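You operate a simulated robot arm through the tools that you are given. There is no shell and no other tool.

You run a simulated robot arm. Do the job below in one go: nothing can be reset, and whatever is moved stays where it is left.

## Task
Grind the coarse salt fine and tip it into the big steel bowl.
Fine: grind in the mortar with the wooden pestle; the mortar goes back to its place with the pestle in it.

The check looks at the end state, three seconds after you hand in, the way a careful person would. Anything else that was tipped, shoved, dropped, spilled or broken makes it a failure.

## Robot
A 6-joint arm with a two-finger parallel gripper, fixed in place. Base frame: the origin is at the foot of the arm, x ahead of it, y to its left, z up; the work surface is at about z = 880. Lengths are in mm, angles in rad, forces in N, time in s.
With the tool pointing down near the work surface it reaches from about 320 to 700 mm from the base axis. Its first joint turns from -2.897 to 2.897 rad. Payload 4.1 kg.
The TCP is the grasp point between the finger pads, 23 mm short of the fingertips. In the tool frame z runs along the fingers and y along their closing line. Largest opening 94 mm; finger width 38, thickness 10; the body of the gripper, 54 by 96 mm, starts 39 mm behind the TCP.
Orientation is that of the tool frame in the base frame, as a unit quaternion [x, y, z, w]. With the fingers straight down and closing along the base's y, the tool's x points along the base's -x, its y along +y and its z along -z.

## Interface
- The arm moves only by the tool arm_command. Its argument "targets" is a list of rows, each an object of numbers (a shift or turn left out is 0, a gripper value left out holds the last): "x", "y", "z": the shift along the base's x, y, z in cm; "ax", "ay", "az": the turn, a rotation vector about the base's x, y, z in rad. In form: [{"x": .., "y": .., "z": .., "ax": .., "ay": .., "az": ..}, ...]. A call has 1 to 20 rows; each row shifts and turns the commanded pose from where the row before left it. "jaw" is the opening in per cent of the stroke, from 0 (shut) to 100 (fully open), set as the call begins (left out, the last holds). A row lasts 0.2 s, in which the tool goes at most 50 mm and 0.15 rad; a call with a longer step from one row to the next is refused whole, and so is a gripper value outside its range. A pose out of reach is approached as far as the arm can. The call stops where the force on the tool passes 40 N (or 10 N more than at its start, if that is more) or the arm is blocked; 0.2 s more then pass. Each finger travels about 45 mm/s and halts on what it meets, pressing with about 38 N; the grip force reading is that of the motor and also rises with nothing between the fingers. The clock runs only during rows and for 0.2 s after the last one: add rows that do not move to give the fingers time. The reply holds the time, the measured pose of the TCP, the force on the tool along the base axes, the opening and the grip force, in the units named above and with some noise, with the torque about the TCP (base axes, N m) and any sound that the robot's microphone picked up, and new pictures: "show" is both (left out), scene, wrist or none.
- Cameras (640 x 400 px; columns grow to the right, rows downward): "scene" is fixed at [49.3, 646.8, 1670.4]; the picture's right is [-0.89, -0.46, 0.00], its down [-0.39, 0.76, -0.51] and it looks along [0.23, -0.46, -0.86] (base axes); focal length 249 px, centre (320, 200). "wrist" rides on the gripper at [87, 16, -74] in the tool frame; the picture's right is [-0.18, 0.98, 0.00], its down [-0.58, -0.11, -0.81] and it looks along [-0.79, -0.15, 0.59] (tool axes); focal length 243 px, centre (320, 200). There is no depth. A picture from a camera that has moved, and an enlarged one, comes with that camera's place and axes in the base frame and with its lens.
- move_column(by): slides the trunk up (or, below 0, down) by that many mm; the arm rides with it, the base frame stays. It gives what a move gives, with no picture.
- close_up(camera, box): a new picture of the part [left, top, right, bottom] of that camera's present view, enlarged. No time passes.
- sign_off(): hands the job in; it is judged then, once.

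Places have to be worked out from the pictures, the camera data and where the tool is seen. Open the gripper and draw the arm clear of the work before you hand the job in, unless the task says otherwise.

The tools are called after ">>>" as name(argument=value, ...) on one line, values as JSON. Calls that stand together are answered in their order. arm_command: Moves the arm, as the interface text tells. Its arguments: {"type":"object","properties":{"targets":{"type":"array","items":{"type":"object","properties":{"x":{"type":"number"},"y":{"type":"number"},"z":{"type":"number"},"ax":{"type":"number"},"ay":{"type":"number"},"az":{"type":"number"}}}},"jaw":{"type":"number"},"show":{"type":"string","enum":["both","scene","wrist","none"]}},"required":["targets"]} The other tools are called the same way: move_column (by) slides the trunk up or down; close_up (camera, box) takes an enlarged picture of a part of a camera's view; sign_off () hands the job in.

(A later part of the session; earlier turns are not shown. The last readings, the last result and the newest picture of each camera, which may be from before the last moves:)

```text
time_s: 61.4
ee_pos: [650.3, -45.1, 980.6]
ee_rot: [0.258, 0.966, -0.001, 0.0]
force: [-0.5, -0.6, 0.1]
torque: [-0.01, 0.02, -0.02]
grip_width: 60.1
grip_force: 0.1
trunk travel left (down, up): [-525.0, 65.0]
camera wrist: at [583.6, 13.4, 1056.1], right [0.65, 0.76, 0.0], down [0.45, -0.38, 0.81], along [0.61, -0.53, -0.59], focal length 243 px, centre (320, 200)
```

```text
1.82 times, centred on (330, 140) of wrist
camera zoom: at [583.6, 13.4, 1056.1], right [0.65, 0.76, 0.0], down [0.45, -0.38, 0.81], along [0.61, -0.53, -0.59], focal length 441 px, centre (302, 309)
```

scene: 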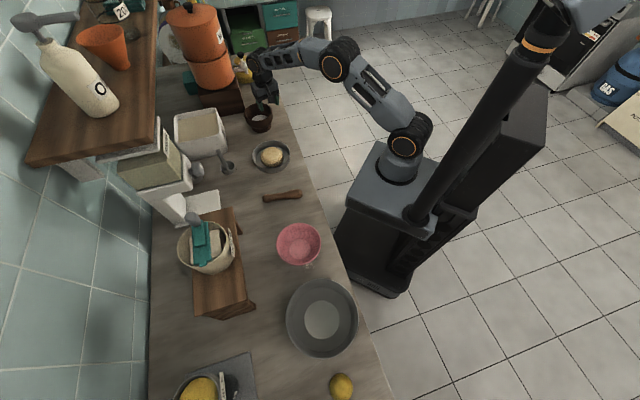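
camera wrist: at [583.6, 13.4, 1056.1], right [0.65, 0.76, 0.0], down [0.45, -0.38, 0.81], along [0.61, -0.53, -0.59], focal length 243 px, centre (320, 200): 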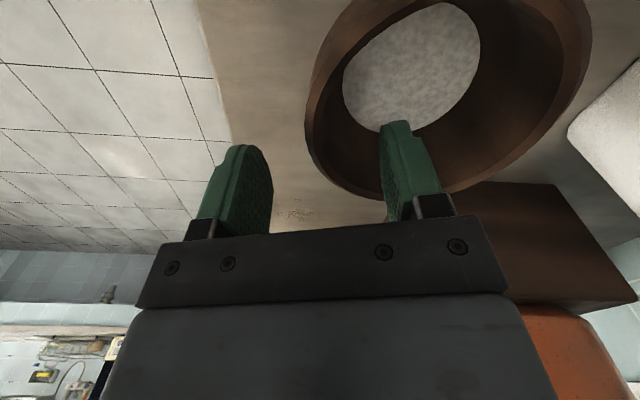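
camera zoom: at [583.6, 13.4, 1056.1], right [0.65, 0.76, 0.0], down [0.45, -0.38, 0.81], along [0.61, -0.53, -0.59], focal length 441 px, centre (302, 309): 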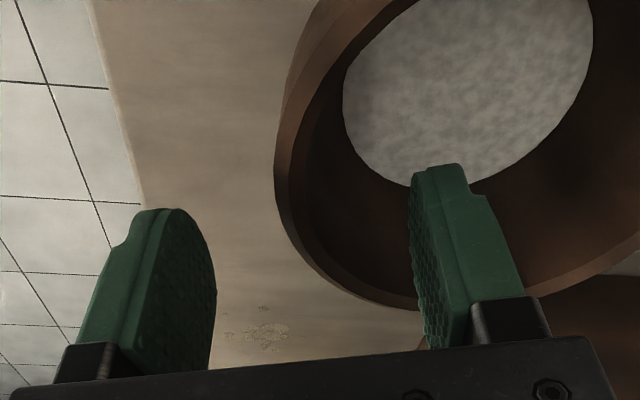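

The fingers straddle the wall. I lower so the pads overlap the top 20 mm or so of the wall.

>>> arm_command(targets=[{"z": -1.0}, {"z": -1.0}, {"z": -0.75}, {"x": 0}], show="scene")

>>> close_up(camera="scene", box=[230, 80, 300, 140])

>>> close_up(camera="wrist", box=[180, 30, 480, 250])

```text
time_s: 62.4
ee_pos: [649.6, -44.3, 953.5]
ee_rot: [0.259, 0.966, -0.001, -0.001]
force: [0.1, -0.4, 0.6]
torque: [-0.02, 0.01, 0.0]
grip_width: 60.3
grip_force: 0.0
trunk travel left (down, up): [-525.0, 65.0]
```

scene: 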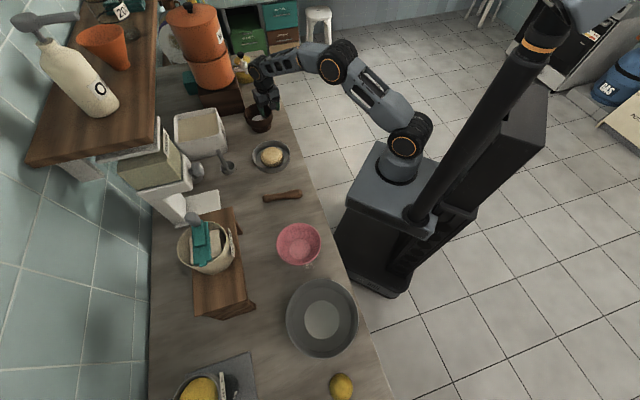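

```text
6.67 times, centred on (265, 110) of scene
camera zoom: at [49.3, 646.8, 1670.4], right [-0.89, -0.46, 0.0], down [-0.39, 0.76, -0.51], along [0.23, -0.46, -0.86], focal length 1658 px, centre (687, 800)
```

zoom: 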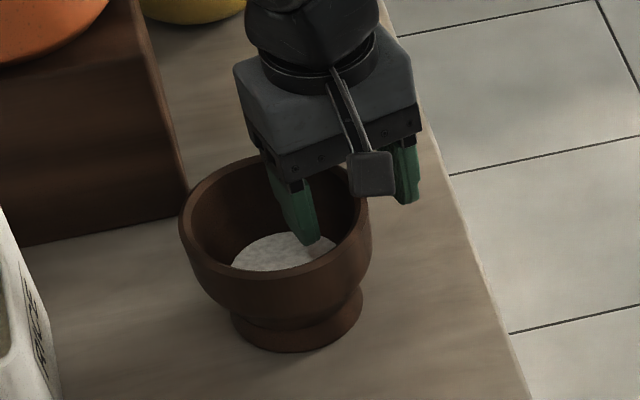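

```text
1.82 times, centred on (330, 140) of wrist
camera zoom: at [583.6, 14.1, 1028.8], right [0.65, 0.76, 0.0], down [0.45, -0.38, 0.81], along [0.61, -0.53, -0.59], focal length 441 px, centre (302, 309)
```

zoom: 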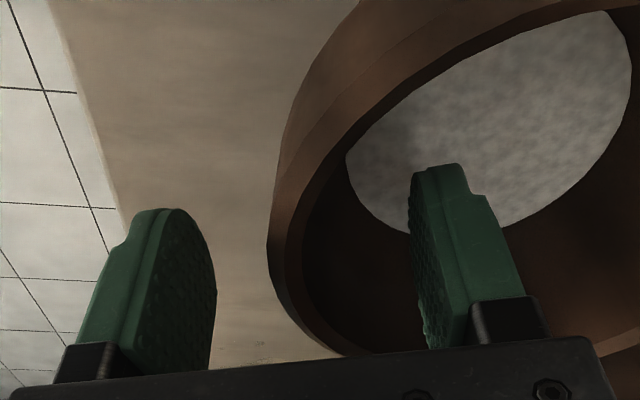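

The wall is between the pads with clearance on both sides. I record this pose (650, −45, 953.5) for putting the mortar back, and close the gripper.

>>> arm_command(targets=[{"x": 0}, {"x": 0}, {"x": 0}, {"x": 0}, {"x": 0}, {"x": 0}], jaw=0, show="both")

>>> close_up(camera="scene", box=[230, 80, 300, 140])

>>> close_up(camera="wrist", box=[180, 30, 480, 250])

```text
time_s: 63.8
ee_pos: [649.9, -42.7, 955.4]
ee_rot: [0.259, 0.966, 0.0, 0.001]
force: [-0.7, 6.2, 8.6]
torque: [1.27, -0.53, 0.31]
grip_width: 16.8
grip_force: 37.8
trunk travel left (down, up): [-525.0, 65.0]
camera wrist: at [583.2, 15.2, 1030.2], right [0.65, 0.76, 0.0], down [0.45, -0.38, 0.81], along [0.61, -0.52, -0.59], focal length 243 px, centre (320, 200)
```

scene: 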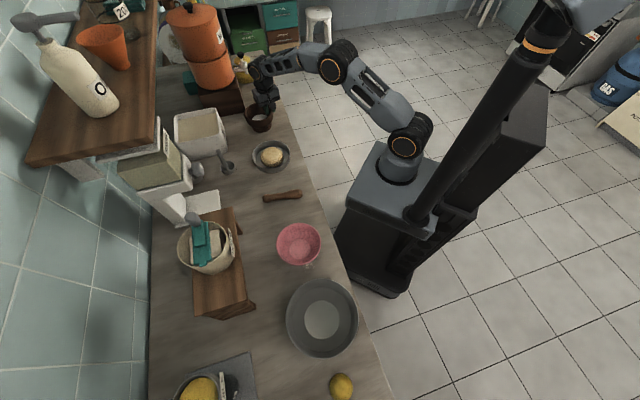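
wrist: 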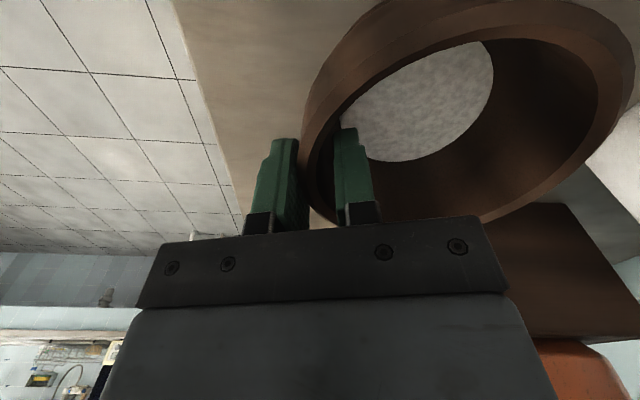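

```text
6.67 times, centred on (265, 110) of scene
camera zoom: at [49.3, 646.8, 1670.4], right [-0.89, -0.46, 0.0], down [-0.39, 0.76, -0.51], along [0.23, -0.46, -0.86], focal length 1658 px, centre (687, 800)
```

zoom: 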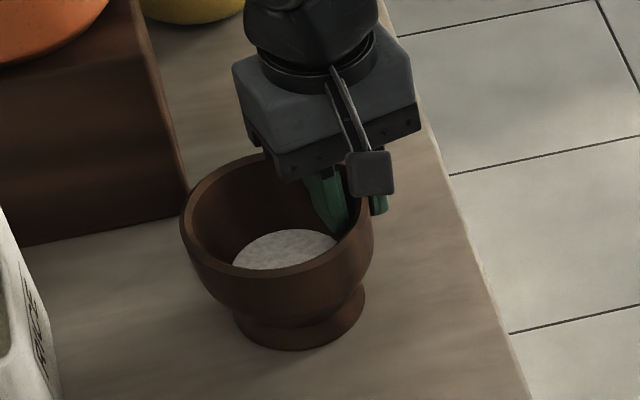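

```text
1.82 times, centred on (330, 140) of wrist
camera zoom: at [583.2, 15.2, 1030.2], right [0.65, 0.76, 0.0], down [0.45, -0.38, 0.81], along [0.61, -0.52, -0.59], focal length 441 px, centre (302, 309)
```

zoom: 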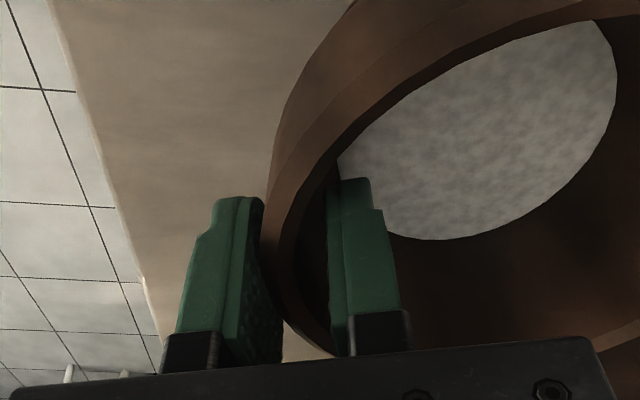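

The grip is holding at 16.8 mm with some moment, because the inner wall tapers. I'll lift just 15 mm and see how the mortar hangs before going further.

>>> arm_command(targets=[{"z": 0.5}, {"z": 0.5}, {"z": 0.5}, {"x": 0}, {"x": 0}], show="both")

>>> close_up(camera="scene", box=[230, 80, 300, 140])

>>> close_up(camera="wrist", box=[180, 30, 480, 250])

```text
time_s: 65.0
ee_pos: [651.1, -43.8, 968.4]
ee_rot: [0.259, 0.966, -0.001, 0.0]
force: [0.4, 3.0, 5.4]
torque: [0.79, -0.47, 0.14]
grip_width: 9.4
grip_force: 37.8
trunk travel left (down, up): [-525.0, 65.0]
camera wrist: at [583.2, 14.7, 1044.3], right [0.65, 0.76, 0.0], down [0.45, -0.38, 0.81], along [0.61, -0.53, -0.59], focal length 243 px, centre (320, 200)
```

scene: 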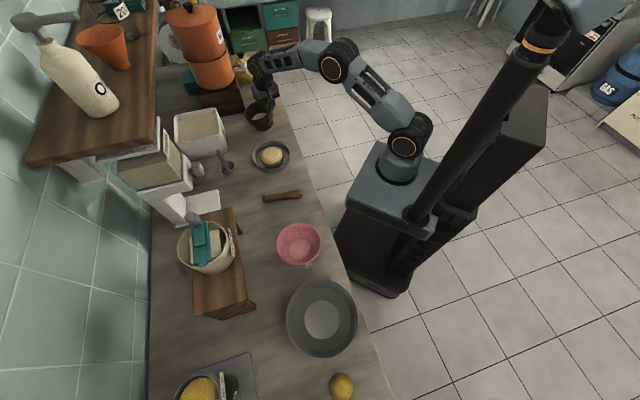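
wrist: 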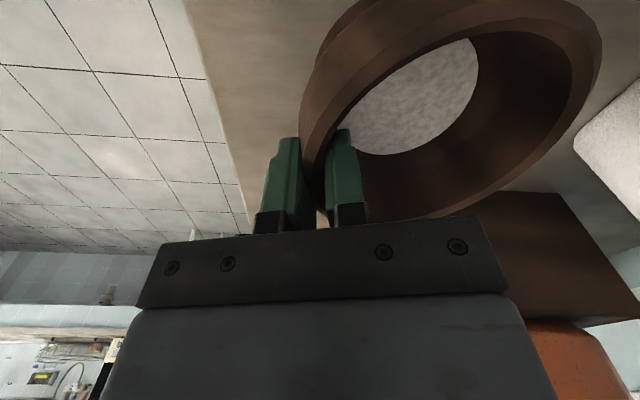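

```text
6.67 times, centred on (265, 110) of scene
camera zoom: at [49.3, 646.8, 1670.4], right [-0.89, -0.46, 0.0], down [-0.39, 0.76, -0.51], along [0.23, -0.46, -0.86], focal length 1658 px, centre (687, 800)
```

zoom: 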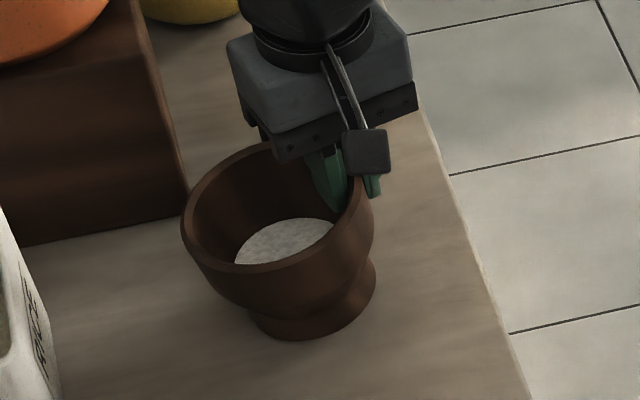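

```text
1.82 times, centred on (330, 140) of wrist
camera zoom: at [583.2, 14.7, 1044.3], right [0.65, 0.76, 0.0], down [0.45, -0.38, 0.81], along [0.61, -0.53, -0.59], focal length 441 px, centre (302, 309)
```

zoom: 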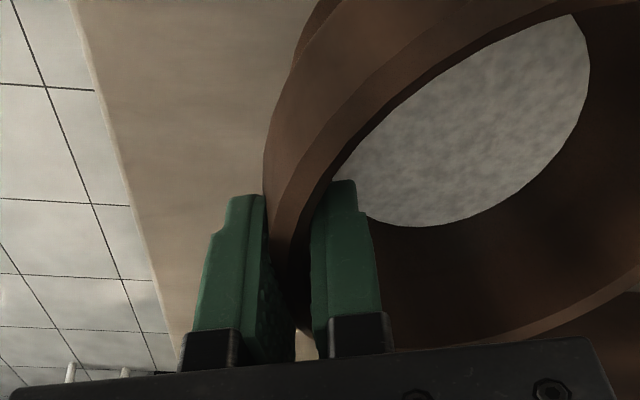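

Lifting tilts the mortar as its wall aligns with the pads: the near side is up and the far foot edge is still touching. I lift a bit more so it hangs free, then I can level it by tilting the tool.

>>> arm_command(targets=[{"z": 1.0}, {"z": 1.5}, {"z": 2.0}, {"z": 2.0}, {"x": 0}, {"x": 0}], show="both")

>>> close_up(camera="scene", box=[230, 75, 300, 135])

>>> close_up(camera="wrist", box=[180, 0, 640, 250])

```text
time_s: 66.4
ee_pos: [652.3, -43.5, 1033.3]
ee_rot: [0.258, 0.966, -0.001, -0.001]
force: [0.1, -0.6, -3.6]
torque: [-0.14, 0.06, -0.01]
grip_width: 7.3
grip_force: 38.2
trunk travel left (down, up): [-525.0, 65.0]
camera wrist: at [583.5, 13.7, 1108.9], right [0.65, 0.76, 0.0], down [0.45, -0.38, 0.81], along [0.61, -0.53, -0.59], focal length 243 px, centre (320, 200)
```

scene: 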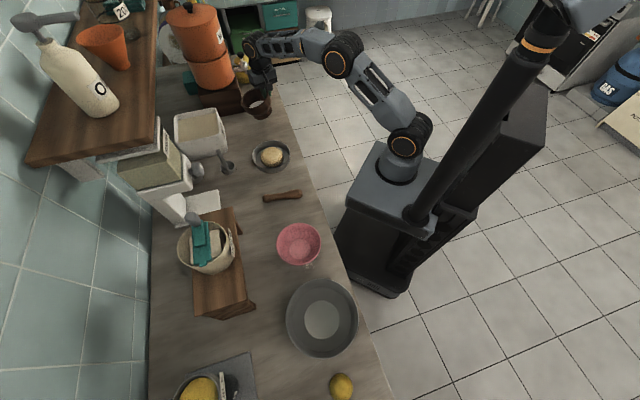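
wrist: 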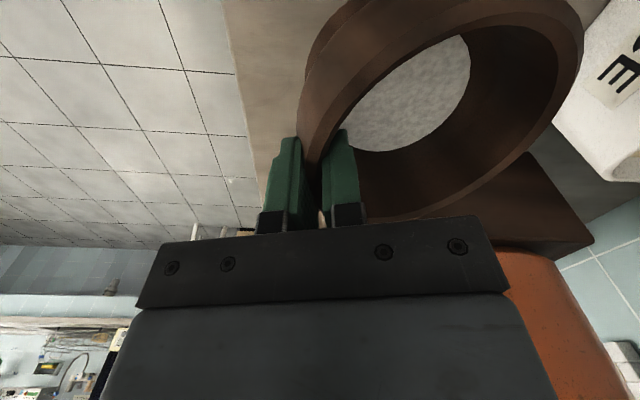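

```text
6.67 times, centred on (265, 105) of scene
camera zoom: at [49.3, 646.8, 1670.4], right [-0.89, -0.46, 0.0], down [-0.39, 0.76, -0.51], along [0.23, -0.46, -0.86], focal length 1658 px, centre (687, 833)
```

zoom: 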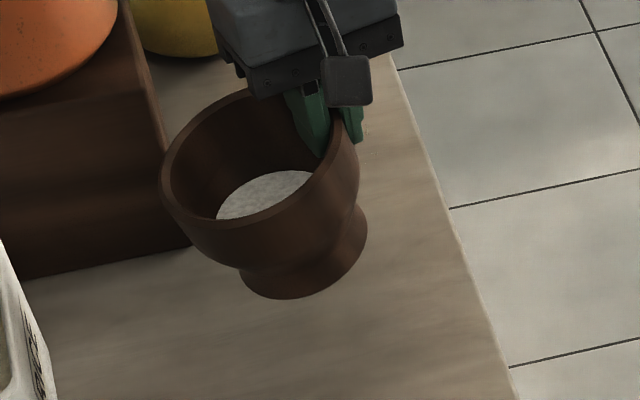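

```text
1.39 times, centred on (410, 125) of wrist
camera zoom: at [583.5, 13.7, 1108.9], right [0.65, 0.76, 0.0], down [0.45, -0.38, 0.81], along [0.61, -0.53, -0.59], focal length 338 px, centre (195, 304)
```

zoom: 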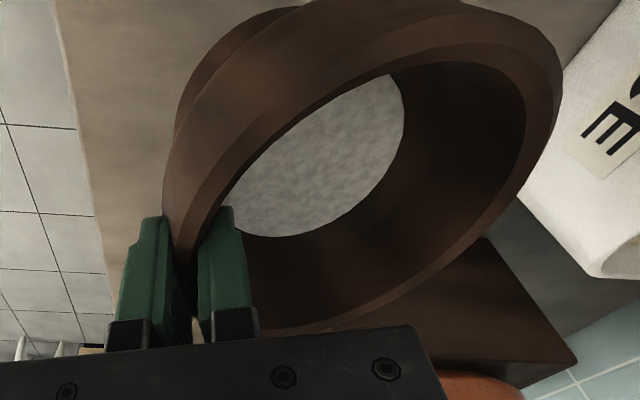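

The mortar hangs freely (about 0.35 kg), tilted roughly 15° with the far side low. I level it by leaning the tool 15° and check.

>>> arm_command(targets=[{"ax": 0.1126, "ay": -0.065, "z": 0.5}, {"ax": 0.1126, "ay": -0.065, "z": 0.5}, {"x": 0}], show="both")

>>> close_up(camera="scene", box=[230, 75, 300, 135])

>>> close_up(camera="wrist", box=[180, 0, 640, 250])

```text
time_s: 67.2
ee_pos: [651.3, -44.1, 1043.5]
ee_rot: [0.258, 0.958, 0.125, 0.032]
force: [0.5, 0.2, -4.2]
torque: [-0.15, 0.05, 0.0]
grip_width: 7.5
grip_force: 37.5
trunk travel left (down, up): [-525.0, 65.0]
camera wrist: at [574.4, -3.7, 1120.1], right [0.63, 0.73, 0.25], down [0.35, -0.56, 0.75], along [0.69, -0.39, -0.61], focal length 243 px, centre (320, 200)
```

scene: 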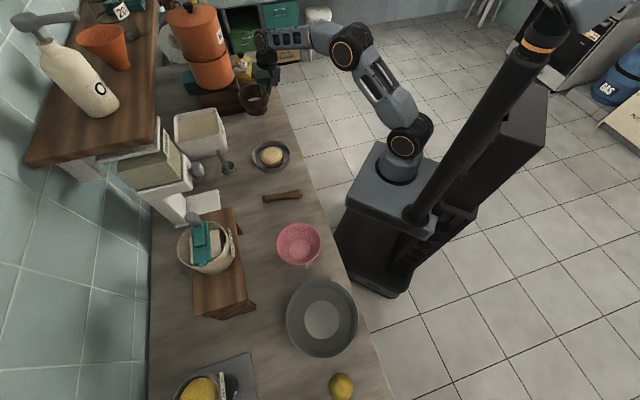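
wrist: 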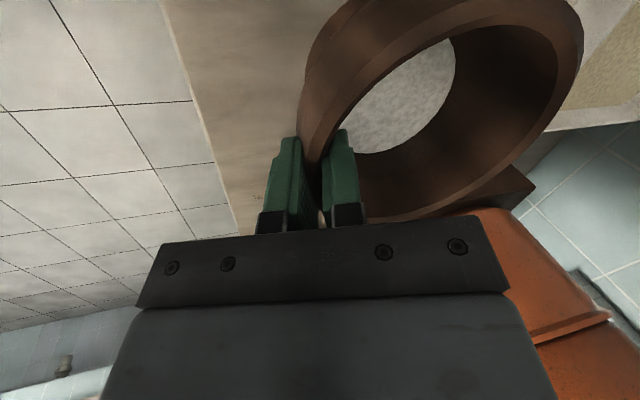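

```text
6.67 times, centred on (265, 105) of scene
camera zoom: at [49.3, 646.8, 1670.4], right [-0.89, -0.46, 0.0], down [-0.39, 0.76, -0.51], along [0.23, -0.46, -0.86], focal length 1658 px, centre (687, 833)
```

zoom: 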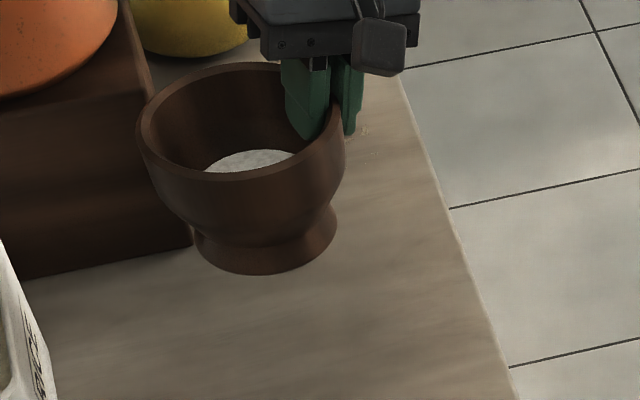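

```text
1.39 times, centred on (410, 125) of wrist
camera zoom: at [574.4, -3.7, 1120.1], right [0.63, 0.73, 0.25], down [0.35, -0.56, 0.75], along [0.69, -0.39, -0.61], focal length 338 px, centre (195, 304)
```

zoom: 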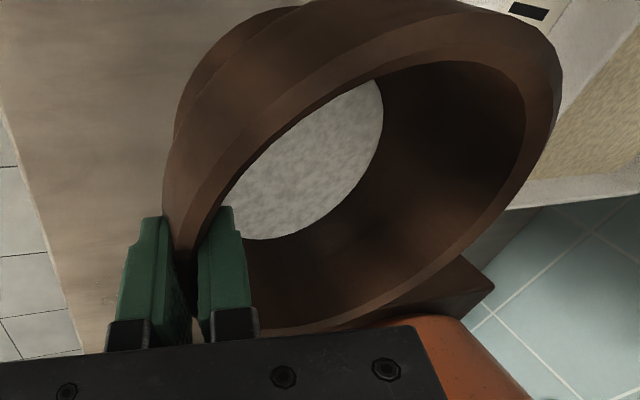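

The mortar is level again and the grip is rigid (the mortar didn't shift relative to the fingers). I raise it to clear everything, then carry it in a straight line toward the steel bowl, yawing it so the free lip leads.

>>> arm_command(targets=[{"z": 1.3}, {"z": 1.5}, {"z": 1.3}, {"x": -1.2, "y": 1.5, "az": 0.05}, {"x": 0}], show="none")

>>> arm_command(targets=[{"x": -2.33, "y": 2.97, "az": 0.096}, {"x": -2.33, "y": 2.97, "az": 0.096}, {"x": -2.33, "y": 2.97, "az": 0.096}, {"x": -2.33, "y": 2.97, "az": 0.096}, {"x": -2.33, "y": 2.97, "az": 0.096}, {"x": -2.33, "y": 2.97, "az": 0.096}, {"x": -2.33, "y": 2.97, "az": 0.096}, {"x": -2.33, "y": 2.97, "az": 0.096}, {"x": -2.33, "y": 2.97, "az": 0.096}, {"x": -2.33, "y": 2.97, "az": 0.096}, {"x": 0}], show="both")

```text
time_s: 68.4
ee_pos: [638.9, -30.5, 1085.3]
ee_rot: [0.233, 0.964, 0.125, 0.029]
force: [0.3, 0.3, -4.1]
torque: [-0.15, 0.07, -0.03]
grip_width: 7.4
grip_force: 37.8
trunk travel left (down, up): [-525.0, 65.0]
```

```text
time_s: 70.8
ee_pos: [405.0, 270.1, 1085.1]
ee_rot: [-0.239, 0.962, 0.125, -0.032]
force: [-1.2, 0.5, -3.9]
torque: [-0.18, -0.1, 0.0]
grip_width: 7.2
grip_force: 37.8
trunk travel left (down, up): [-525.0, 65.0]
camera wrist: at [329.5, 227.3, 1162.0], right [-0.28, 0.93, 0.25], down [0.66, 0.0, 0.75], along [0.7, 0.38, -0.61], focal length 243 px, centre (320, 200)
```

scene: 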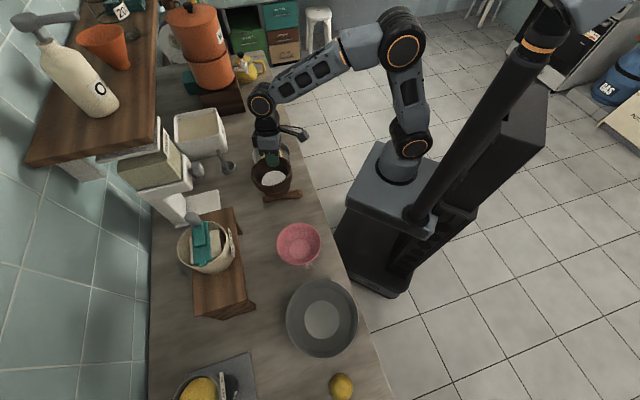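
wrist: 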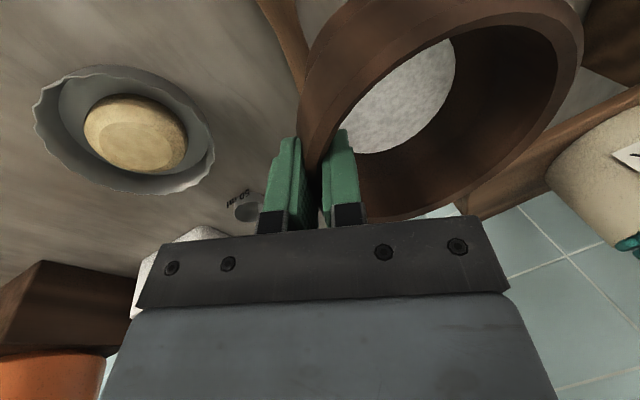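

The mortar is steady and level halfway along. I continue to the starting point beside the bowl.

>>> arm_command(targets=[{"x": -2.32, "y": 2.95, "az": 0.096}, {"x": -2.32, "y": 2.95, "az": 0.096}, {"x": -2.32, "y": 2.95, "az": 0.096}, {"x": -2.32, "y": 2.95, "az": 0.096}, {"x": -2.32, "y": 2.95, "az": 0.096}, {"x": -2.32, "y": 2.95, "az": 0.096}, {"x": -2.32, "y": 2.95, "az": 0.096}, {"x": -2.32, "y": 2.95, "az": 0.096}, {"x": -2.32, "y": 2.95, "az": 0.096}, {"x": -2.32, "y": 2.95, "az": 0.096}, {"x": 0}], show="both")

>>> close_up(camera="scene", box=[230, 220, 390, 400])

```text
time_s: 73.2
ee_pos: [172.8, 564.1, 1081.7]
ee_rot: [-0.656, 0.744, 0.096, -0.087]
force: [0.4, 0.5, -3.3]
torque: [0.02, -0.19, 0.03]
grip_width: 7.2
grip_force: 38.2
trunk travel left (down, up): [-525.0, 65.0]
camera wrist: at [165.6, 478.3, 1159.2], right [-0.92, 0.3, 0.25], down [0.38, 0.54, 0.75], along [0.09, 0.79, -0.61], focal length 243 px, centre (320, 200)
```

scene: 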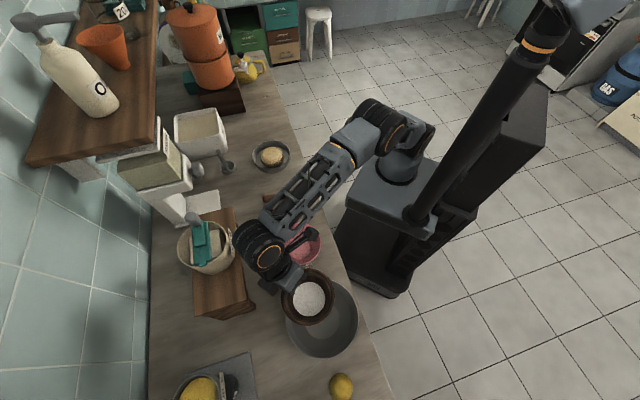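
wrist: 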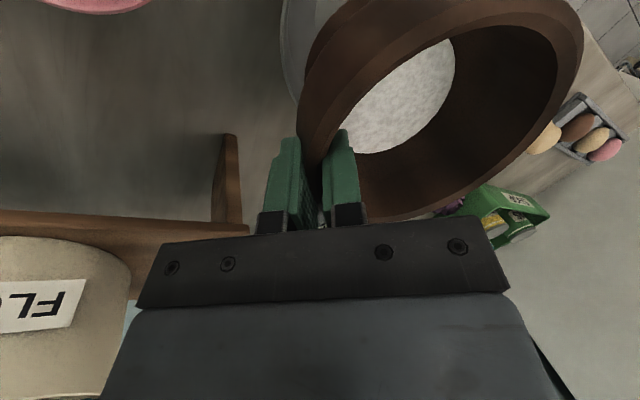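

```text
2.22 times, centred on (310, 310) of scene
camera zoom: at [49.3, 646.8, 1670.4], right [-0.89, -0.46, 0.0], down [-0.39, 0.76, -0.51], along [0.23, -0.46, -0.86], focal length 553 px, centre (342, -44)
```

zoom: 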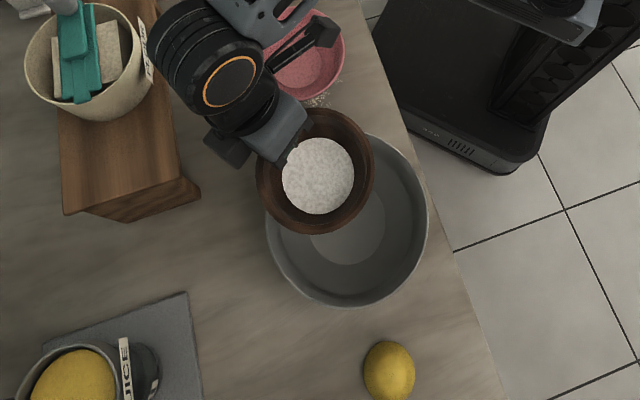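

The mortar is level beside the bowl, whose centre I put at about (74, 582). I yaw a little more and shift so that when the mortar tips, its free lip stays over the middle of the bowl.

>>> arm_command(targets=[{"x": 0.77, "y": 1.38, "z": 0.34, "az": 0.1067}, {"x": 0.77, "y": 1.38, "z": 0.34, "az": 0.1067}, {"x": 0.77, "y": 1.38, "z": 0.34, "az": 0.1067}, {"x": 0}, {"x": 0}], show="both")

>>> close_up(camera="scene", box=[230, 220, 390, 400])

```text
time_s: 74.4
ee_pos: [194.8, 593.6, 1091.7]
ee_rot: [0.766, -0.63, -0.081, 0.1]
force: [-0.4, 0.6, -3.4]
torque: [0.03, -0.16, -0.02]
grip_width: 7.6
grip_force: 37.8
out of reach, approached as far as the arm can: row 3
trunk travel left (down, up): [-525.0, 65.0]
camera wrist: at [215.1, 509.9, 1167.2], right [-0.97, 0.0, 0.25], down [0.19, 0.63, 0.75], along [-0.16, 0.77, -0.61], focal length 243 px, centre (320, 200)
```

scene: 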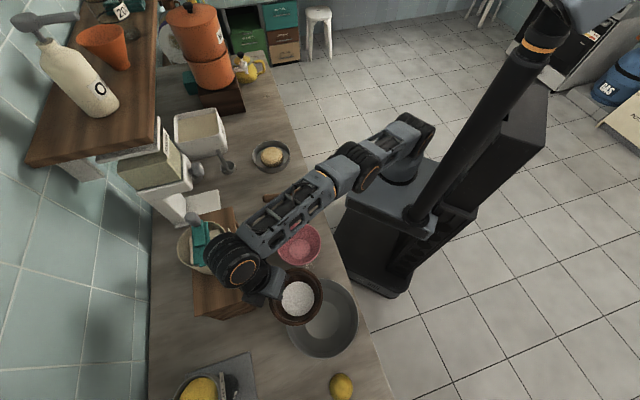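
wrist: 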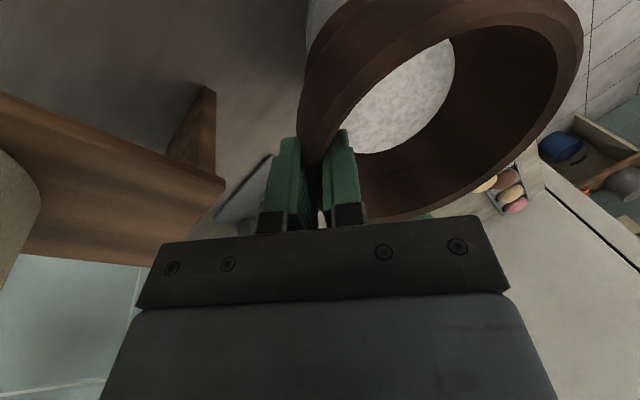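

```text
2.22 times, centred on (310, 310) of scene
camera zoom: at [49.3, 646.8, 1670.4], right [-0.89, -0.46, 0.0], down [-0.39, 0.76, -0.51], along [0.23, -0.46, -0.86], focal length 553 px, centre (342, -44)
```

zoom: 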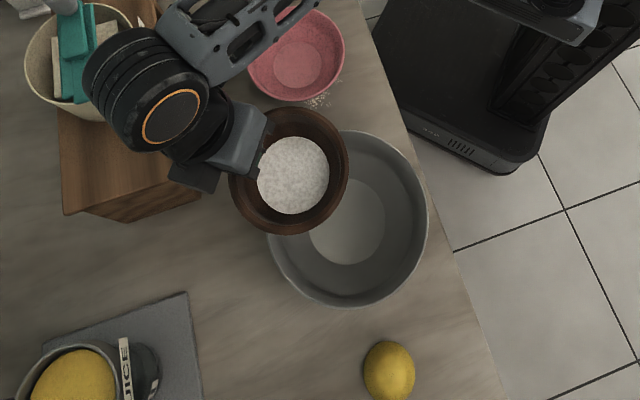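

The arm is near full stretch there but level and close enough: the lip line passes within about 10 mm of the bowl centre. Now I start tipping in 8° steps to about 48°, keeping the lip over the bowl.

>>> arm_command(targets=[{"x": -0.08, "ax": 0.0265, "ay": -0.1371}, {"x": -0.3, "ax": 0.0265, "ay": -0.1371}, {"x": -0.4, "ax": 0.0265, "ay": -0.1371}, {"x": -0.65, "y": -0.05, "ax": 0.0265, "ay": -0.1371}, {"x": -0.85, "y": -0.05, "ax": 0.0265, "ay": -0.1371}, {"x": -0.95, "y": -0.1, "ax": 0.0265, "ay": -0.1371}, {"x": 0}], show="both")

>>> close_up(camera="scene", box=[230, 220, 390, 400])

```text
time_s: 76.0
ee_pos: [163.6, 591.8, 1092.0]
ee_rot: [0.74, -0.609, 0.183, -0.22]
force: [-0.5, -0.2, -3.2]
torque: [0.01, 0.0, 0.02]
grip_width: 7.6
grip_force: 38.2
trunk travel left (down, up): [-525.0, 65.0]
camera wrist: at [125.1, 496.9, 1146.7], right [-0.84, 0.02, -0.54], down [-0.46, 0.51, 0.73], along [0.29, 0.86, -0.42], focal length 243 px, centre (320, 200)
```

scene: 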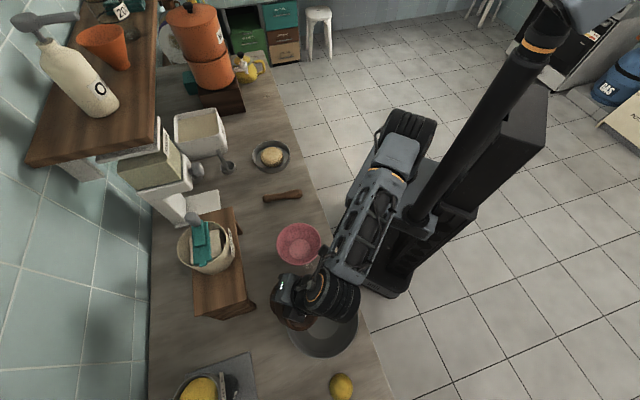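
wrist: 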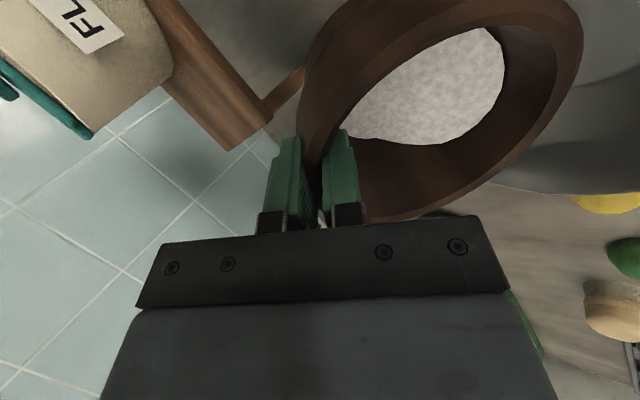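

```text
2.22 times, centred on (310, 310) of scene
camera zoom: at [49.3, 646.8, 1670.4], right [-0.89, -0.46, 0.0], down [-0.39, 0.76, -0.51], along [0.23, -0.46, -0.86], focal length 553 px, centre (342, -44)
```

zoom: 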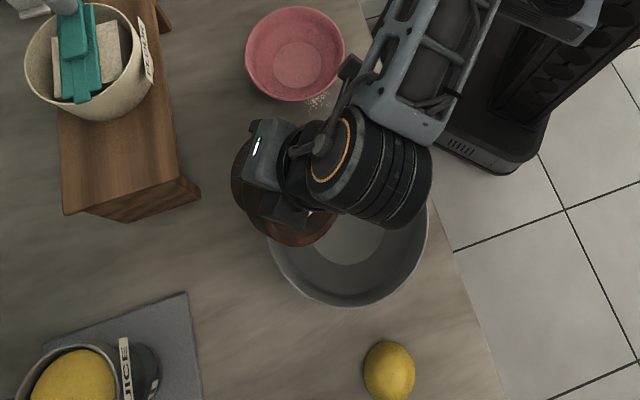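

The salt is sliding toward the free lip, which is over the bowl. I continue tipping to about 72° and pause there.

>>> arm_command(targets=[{"x": -1.2, "y": -0.12, "ax": 0.0265, "ay": -0.1371}, {"x": -1.2, "y": -0.15, "ax": 0.0265, "ay": -0.1371}, {"x": -1.25, "y": -0.1, "ax": 0.0265, "ay": -0.1371}, {"x": 0}, {"x": 0}], show="both")

>>> close_up(camera="scene", box=[230, 220, 390, 400])

```text
time_s: 77.2
ee_pos: [125.9, 588.0, 1091.5]
ee_rot: [0.678, -0.558, 0.306, -0.369]
force: [0.4, -0.7, -3.6]
torque: [0.02, 0.07, 0.0]
grip_width: 7.2
grip_force: 37.8
trunk travel left (down, up): [-525.0, 65.0]
camera wrist: at [72.1, 489.8, 1119.7], right [-0.56, 0.08, -0.83], down [-0.72, 0.46, 0.53], along [0.42, 0.89, -0.2], focal length 243 px, centre (320, 200)
```

scene: 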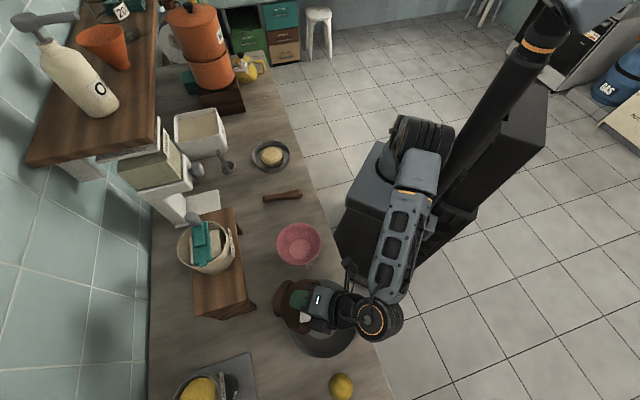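
wrist: 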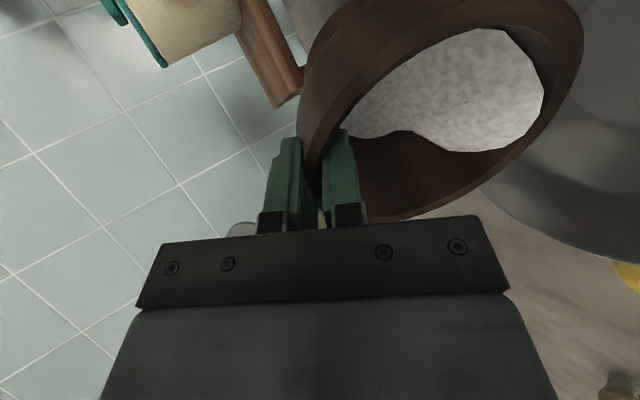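

```text
2.22 times, centred on (310, 310) of scene
camera zoom: at [49.3, 646.8, 1670.4], right [-0.89, -0.46, 0.0], down [-0.39, 0.76, -0.51], along [0.23, -0.46, -0.86], focal length 553 px, centre (342, -44)
```

zoom: 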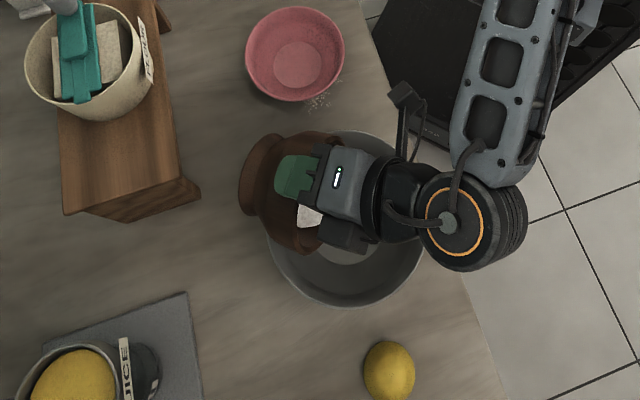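

The salt is heaped at the lip, which is above the bowl's centre. I tip further to about 96°.

>>> arm_command(targets=[{"x": -1.35, "y": -0.18, "ax": 0.0265, "ay": -0.1371}, {"x": -1.5, "y": -0.17, "ax": 0.0265, "ay": -0.1371}, {"x": -1.55, "y": -0.18, "ax": 0.0265, "ay": -0.1371}, {"x": 0}, {"x": 0}], show="both")

>>> close_up(camera="scene", box=[230, 220, 390, 400])

```text
time_s: 78.4
ee_pos: [83.1, 583.1, 1092.1]
ee_rot: [0.585, -0.482, 0.416, -0.502]
force: [0.5, -0.8, -2.9]
torque: [-0.04, 0.14, 0.04]
grip_width: 7.2
grip_force: 37.9
trunk travel left (down, up): [-525.0, 65.0]
camera wrist: at [23.6, 483.7, 1088.1], right [-0.18, 0.15, -0.97], down [-0.88, 0.42, 0.23], along [0.45, 0.89, 0.05], focal length 243 px, centre (320, 200)
```

scene: 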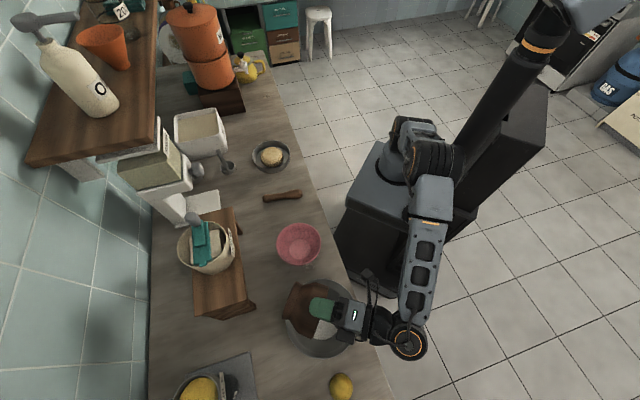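
wrist: 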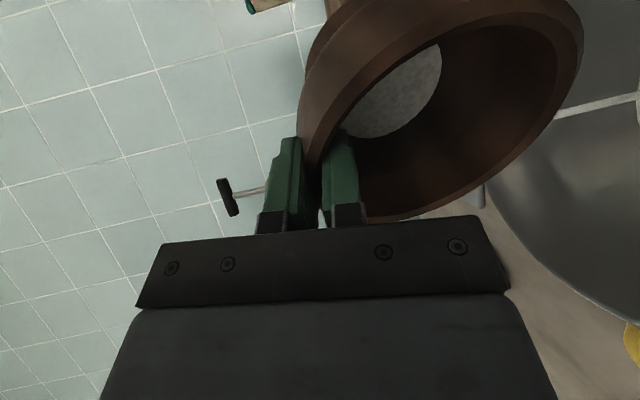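

```text
2.22 times, centred on (310, 310) of scene
camera zoom: at [49.3, 646.8, 1670.4], right [-0.89, -0.46, 0.0], down [-0.39, 0.76, -0.51], along [0.23, -0.46, -0.86], focal length 553 px, centre (342, -44)
```

zoom: 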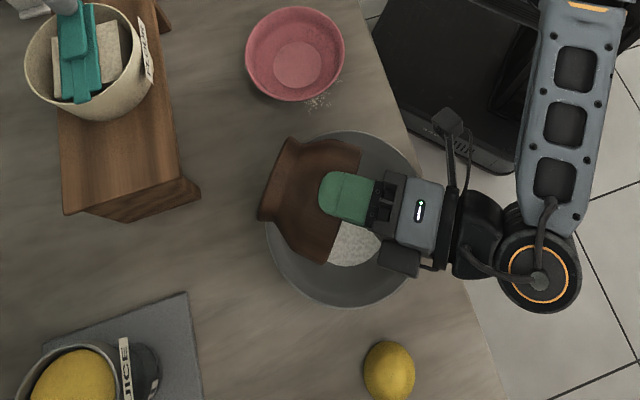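

Salt is streaming into the bowl, with some still in the mortar. I keep tipping to about 120° and wait for it to empty.

>>> arm_command(targets=[{"x": -1.55, "y": -0.25, "ax": 0.0265, "ay": -0.1371}, {"x": -1.5, "y": -0.25, "ax": 0.0265, "ay": -0.1371}, {"x": -1.5, "y": -0.25, "ax": 0.0265, "ay": -0.1371}, {"x": 0}, {"x": 0}, {"x": 0}, {"x": 0}], show="both")

>>> close_up(camera="scene", box=[230, 220, 390, 400])

>>> close_up(camera="wrist", box=[280, 0, 640, 230])

```text
time_s: 80.0
ee_pos: [36.6, 575.8, 1091.2]
ee_rot: [-0.469, 0.385, -0.507, 0.612]
force: [-0.4, -0.6, -2.7]
torque: [-0.03, 0.17, 0.06]
grip_width: 7.5
grip_force: 38.3
trunk travel left (down, up): [-525.0, 65.0]
camera wrist: at [-14.6, 477.9, 1056.5], right [0.22, 0.23, -0.95], down [-0.9, 0.42, -0.11], along [0.37, 0.88, 0.3], focal length 243 px, centre (320, 200)
```

scene: 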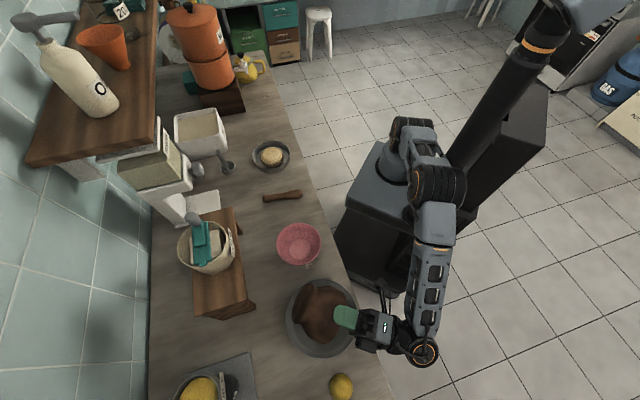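
wrist: 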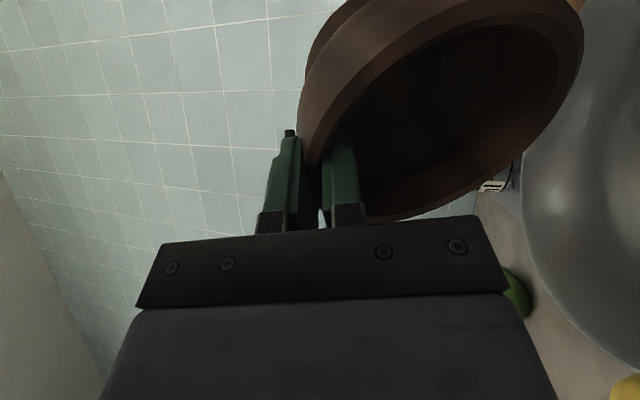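

```text
2.22 times, centred on (310, 310) of scene
camera zoom: at [49.3, 646.8, 1670.4], right [-0.89, -0.46, 0.0], down [-0.39, 0.76, -0.51], along [0.23, -0.46, -0.86], focal length 553 px, centre (342, -44)
```

zoom: 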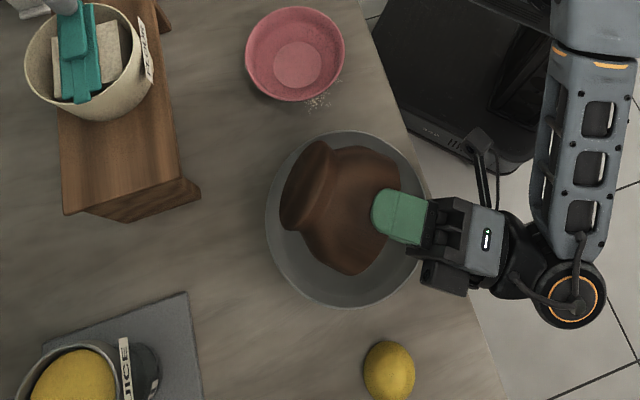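

```text
1.74 times, centred on (460, 115) of wrist
camera zoom: at [-14.6, 477.9, 1056.5], right [0.22, 0.23, -0.95], down [-0.9, 0.42, -0.11], along [0.37, 0.88, 0.3], focal length 422 px, centre (76, 348)
```

zoom: 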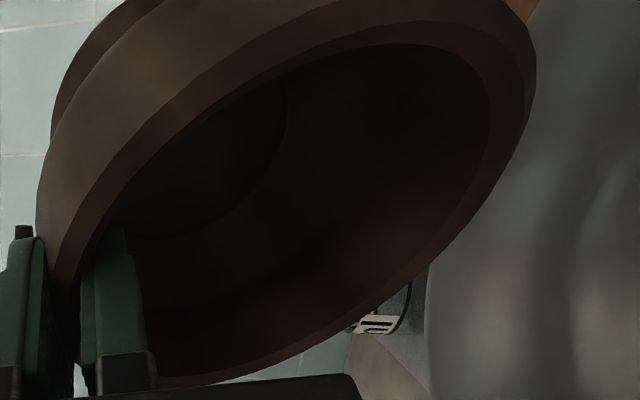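

The mortar interior is now empty. I tip it back upright along the same path.

>>> arm_command(targets=[{"x": 1.5, "y": 0.25, "ax": -0.0265, "ay": 0.1371}, {"x": 1.5, "y": 0.25, "ax": -0.0265, "ay": 0.1371}, {"x": 1.55, "y": 0.25, "ax": -0.0265, "ay": 0.1371}, {"x": 1.55, "y": 0.18, "ax": -0.0265, "ay": 0.1371}, {"x": 1.5, "y": 0.17, "ax": -0.0265, "ay": 0.1371}, {"x": 1.35, "y": 0.18, "ax": -0.0265, "ay": 0.1371}, {"x": 1.25, "y": 0.1, "ax": -0.0265, "ay": 0.1371}, {"x": 1.2, "y": 0.15, "ax": -0.0265, "ay": 0.1371}, {"x": 1.2, "y": 0.12, "ax": -0.0265, "ay": 0.1371}, {"x": 0.95, "y": 0.1, "ax": -0.0265, "ay": 0.1371}, {"x": 0.85, "y": 0.05, "ax": -0.0265, "ay": 0.1371}, {"x": 0.65, "y": 0.05, "ax": -0.0265, "ay": 0.1371}, {"x": 0.4, "ax": -0.0265, "ay": 0.1371}, {"x": 0.3, "ax": -0.0265, "ay": 0.1371}, {"x": 0.08, "ax": -0.0265, "ay": 0.1371}, {"x": 0}], show="both")

>>> close_up(camera="scene", box=[230, 220, 390, 400])

```text
time_s: 83.4
ee_pos: [194.2, 593.6, 1091.2]
ee_rot: [0.766, -0.629, -0.082, 0.101]
force: [-0.2, -0.3, -3.5]
torque: [0.04, -0.1, -0.03]
grip_width: 7.7
grip_force: 38.5
trunk travel left (down, up): [-525.0, 65.0]
camera wrist: at [214.0, 510.2, 1168.3], right [-0.97, 0.0, 0.25], down [0.19, 0.63, 0.75], along [-0.16, 0.77, -0.61], focal length 243 px, centre (320, 200)
```

scene: 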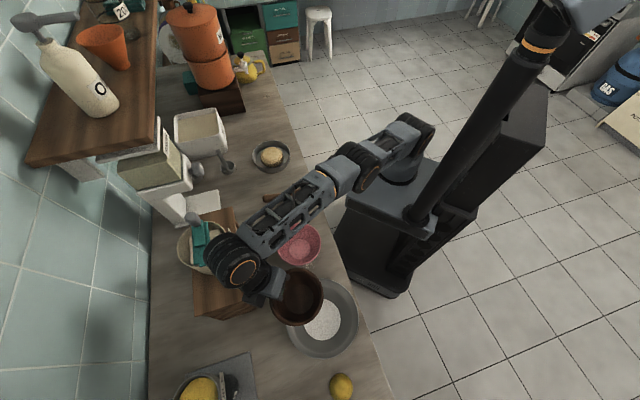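
wrist: 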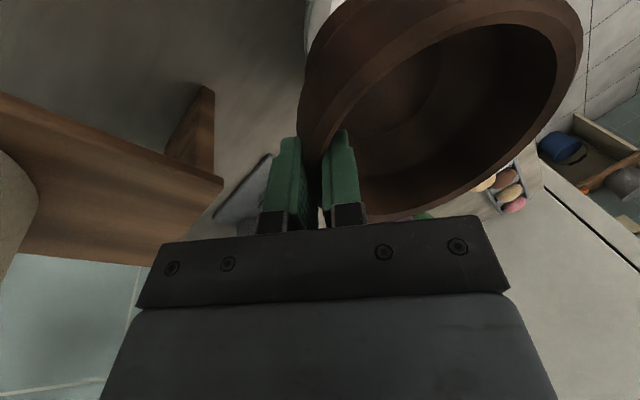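

```text
2.22 times, centred on (310, 310) of scene
camera zoom: at [49.3, 646.8, 1670.4], right [-0.89, -0.46, 0.0], down [-0.39, 0.76, -0.51], along [0.23, -0.46, -0.86], focal length 553 px, centre (342, -44)
```

zoom: 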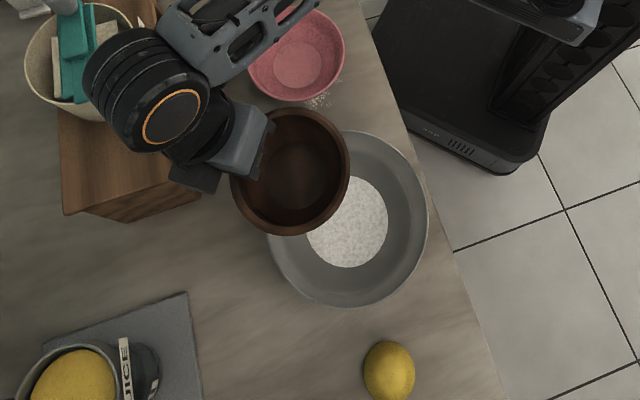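

The salt lies in the steel bowl with nothing spilled around it. I now retrace the path with the empty mortar, level, back toward its place.

>>> arm_command(targets=[{"x": -0.72, "y": -0.98, "z": -0.32, "az": -0.1067}, {"x": -0.71, "y": -0.98, "z": -0.32, "az": -0.1067}, {"x": -0.71, "y": -0.99, "z": -0.31, "az": -0.1067}, {"x": 2.32, "y": -2.95, "az": -0.096}, {"x": 2.32, "y": -2.95, "az": -0.096}, {"x": 2.32, "y": -2.95, "az": -0.096}, {"x": 2.32, "y": -2.95, "az": -0.096}, {"x": 2.32, "y": -2.95, "az": -0.096}, {"x": 2.32, "y": -2.95, "az": -0.096}, {"x": 2.32, "y": -2.95, "az": -0.096}, {"x": 2.32, "y": -2.95, "az": -0.096}, {"x": 2.32, "y": -2.95, "az": -0.096}, {"x": 2.32, "y": -2.95, "az": -0.096}, {"x": 0}], show="scene")

>>> close_up(camera="scene", box=[230, 220, 390, 400])

```text
time_s: 86.4
ee_pos: [404.7, 266.4, 1081.2]
ee_rot: [-0.238, 0.963, 0.125, -0.031]
force: [-0.4, -0.8, -2.9]
torque: [-0.11, -0.05, 0.01]
grip_width: 7.1
grip_force: 37.7
trunk travel left (down, up): [-525.0, 65.0]
```

scene: 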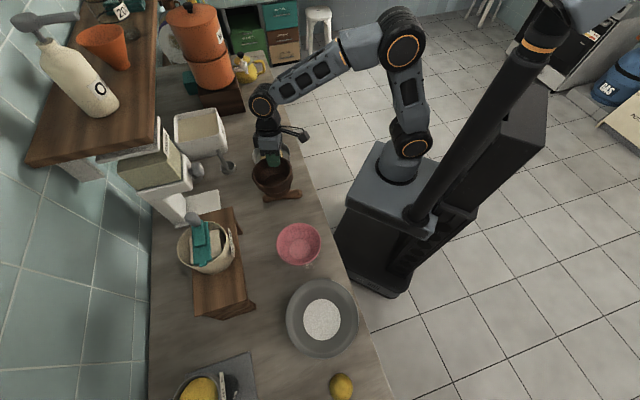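

```text
2.22 times, centred on (310, 310) of scene
camera zoom: at [49.3, 646.8, 1670.4], right [-0.89, -0.46, 0.0], down [-0.39, 0.76, -0.51], along [0.23, -0.46, -0.86], focal length 553 px, centre (342, -44)
```

zoom: 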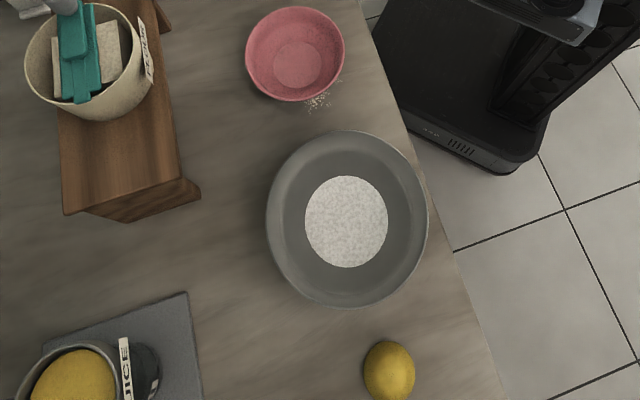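

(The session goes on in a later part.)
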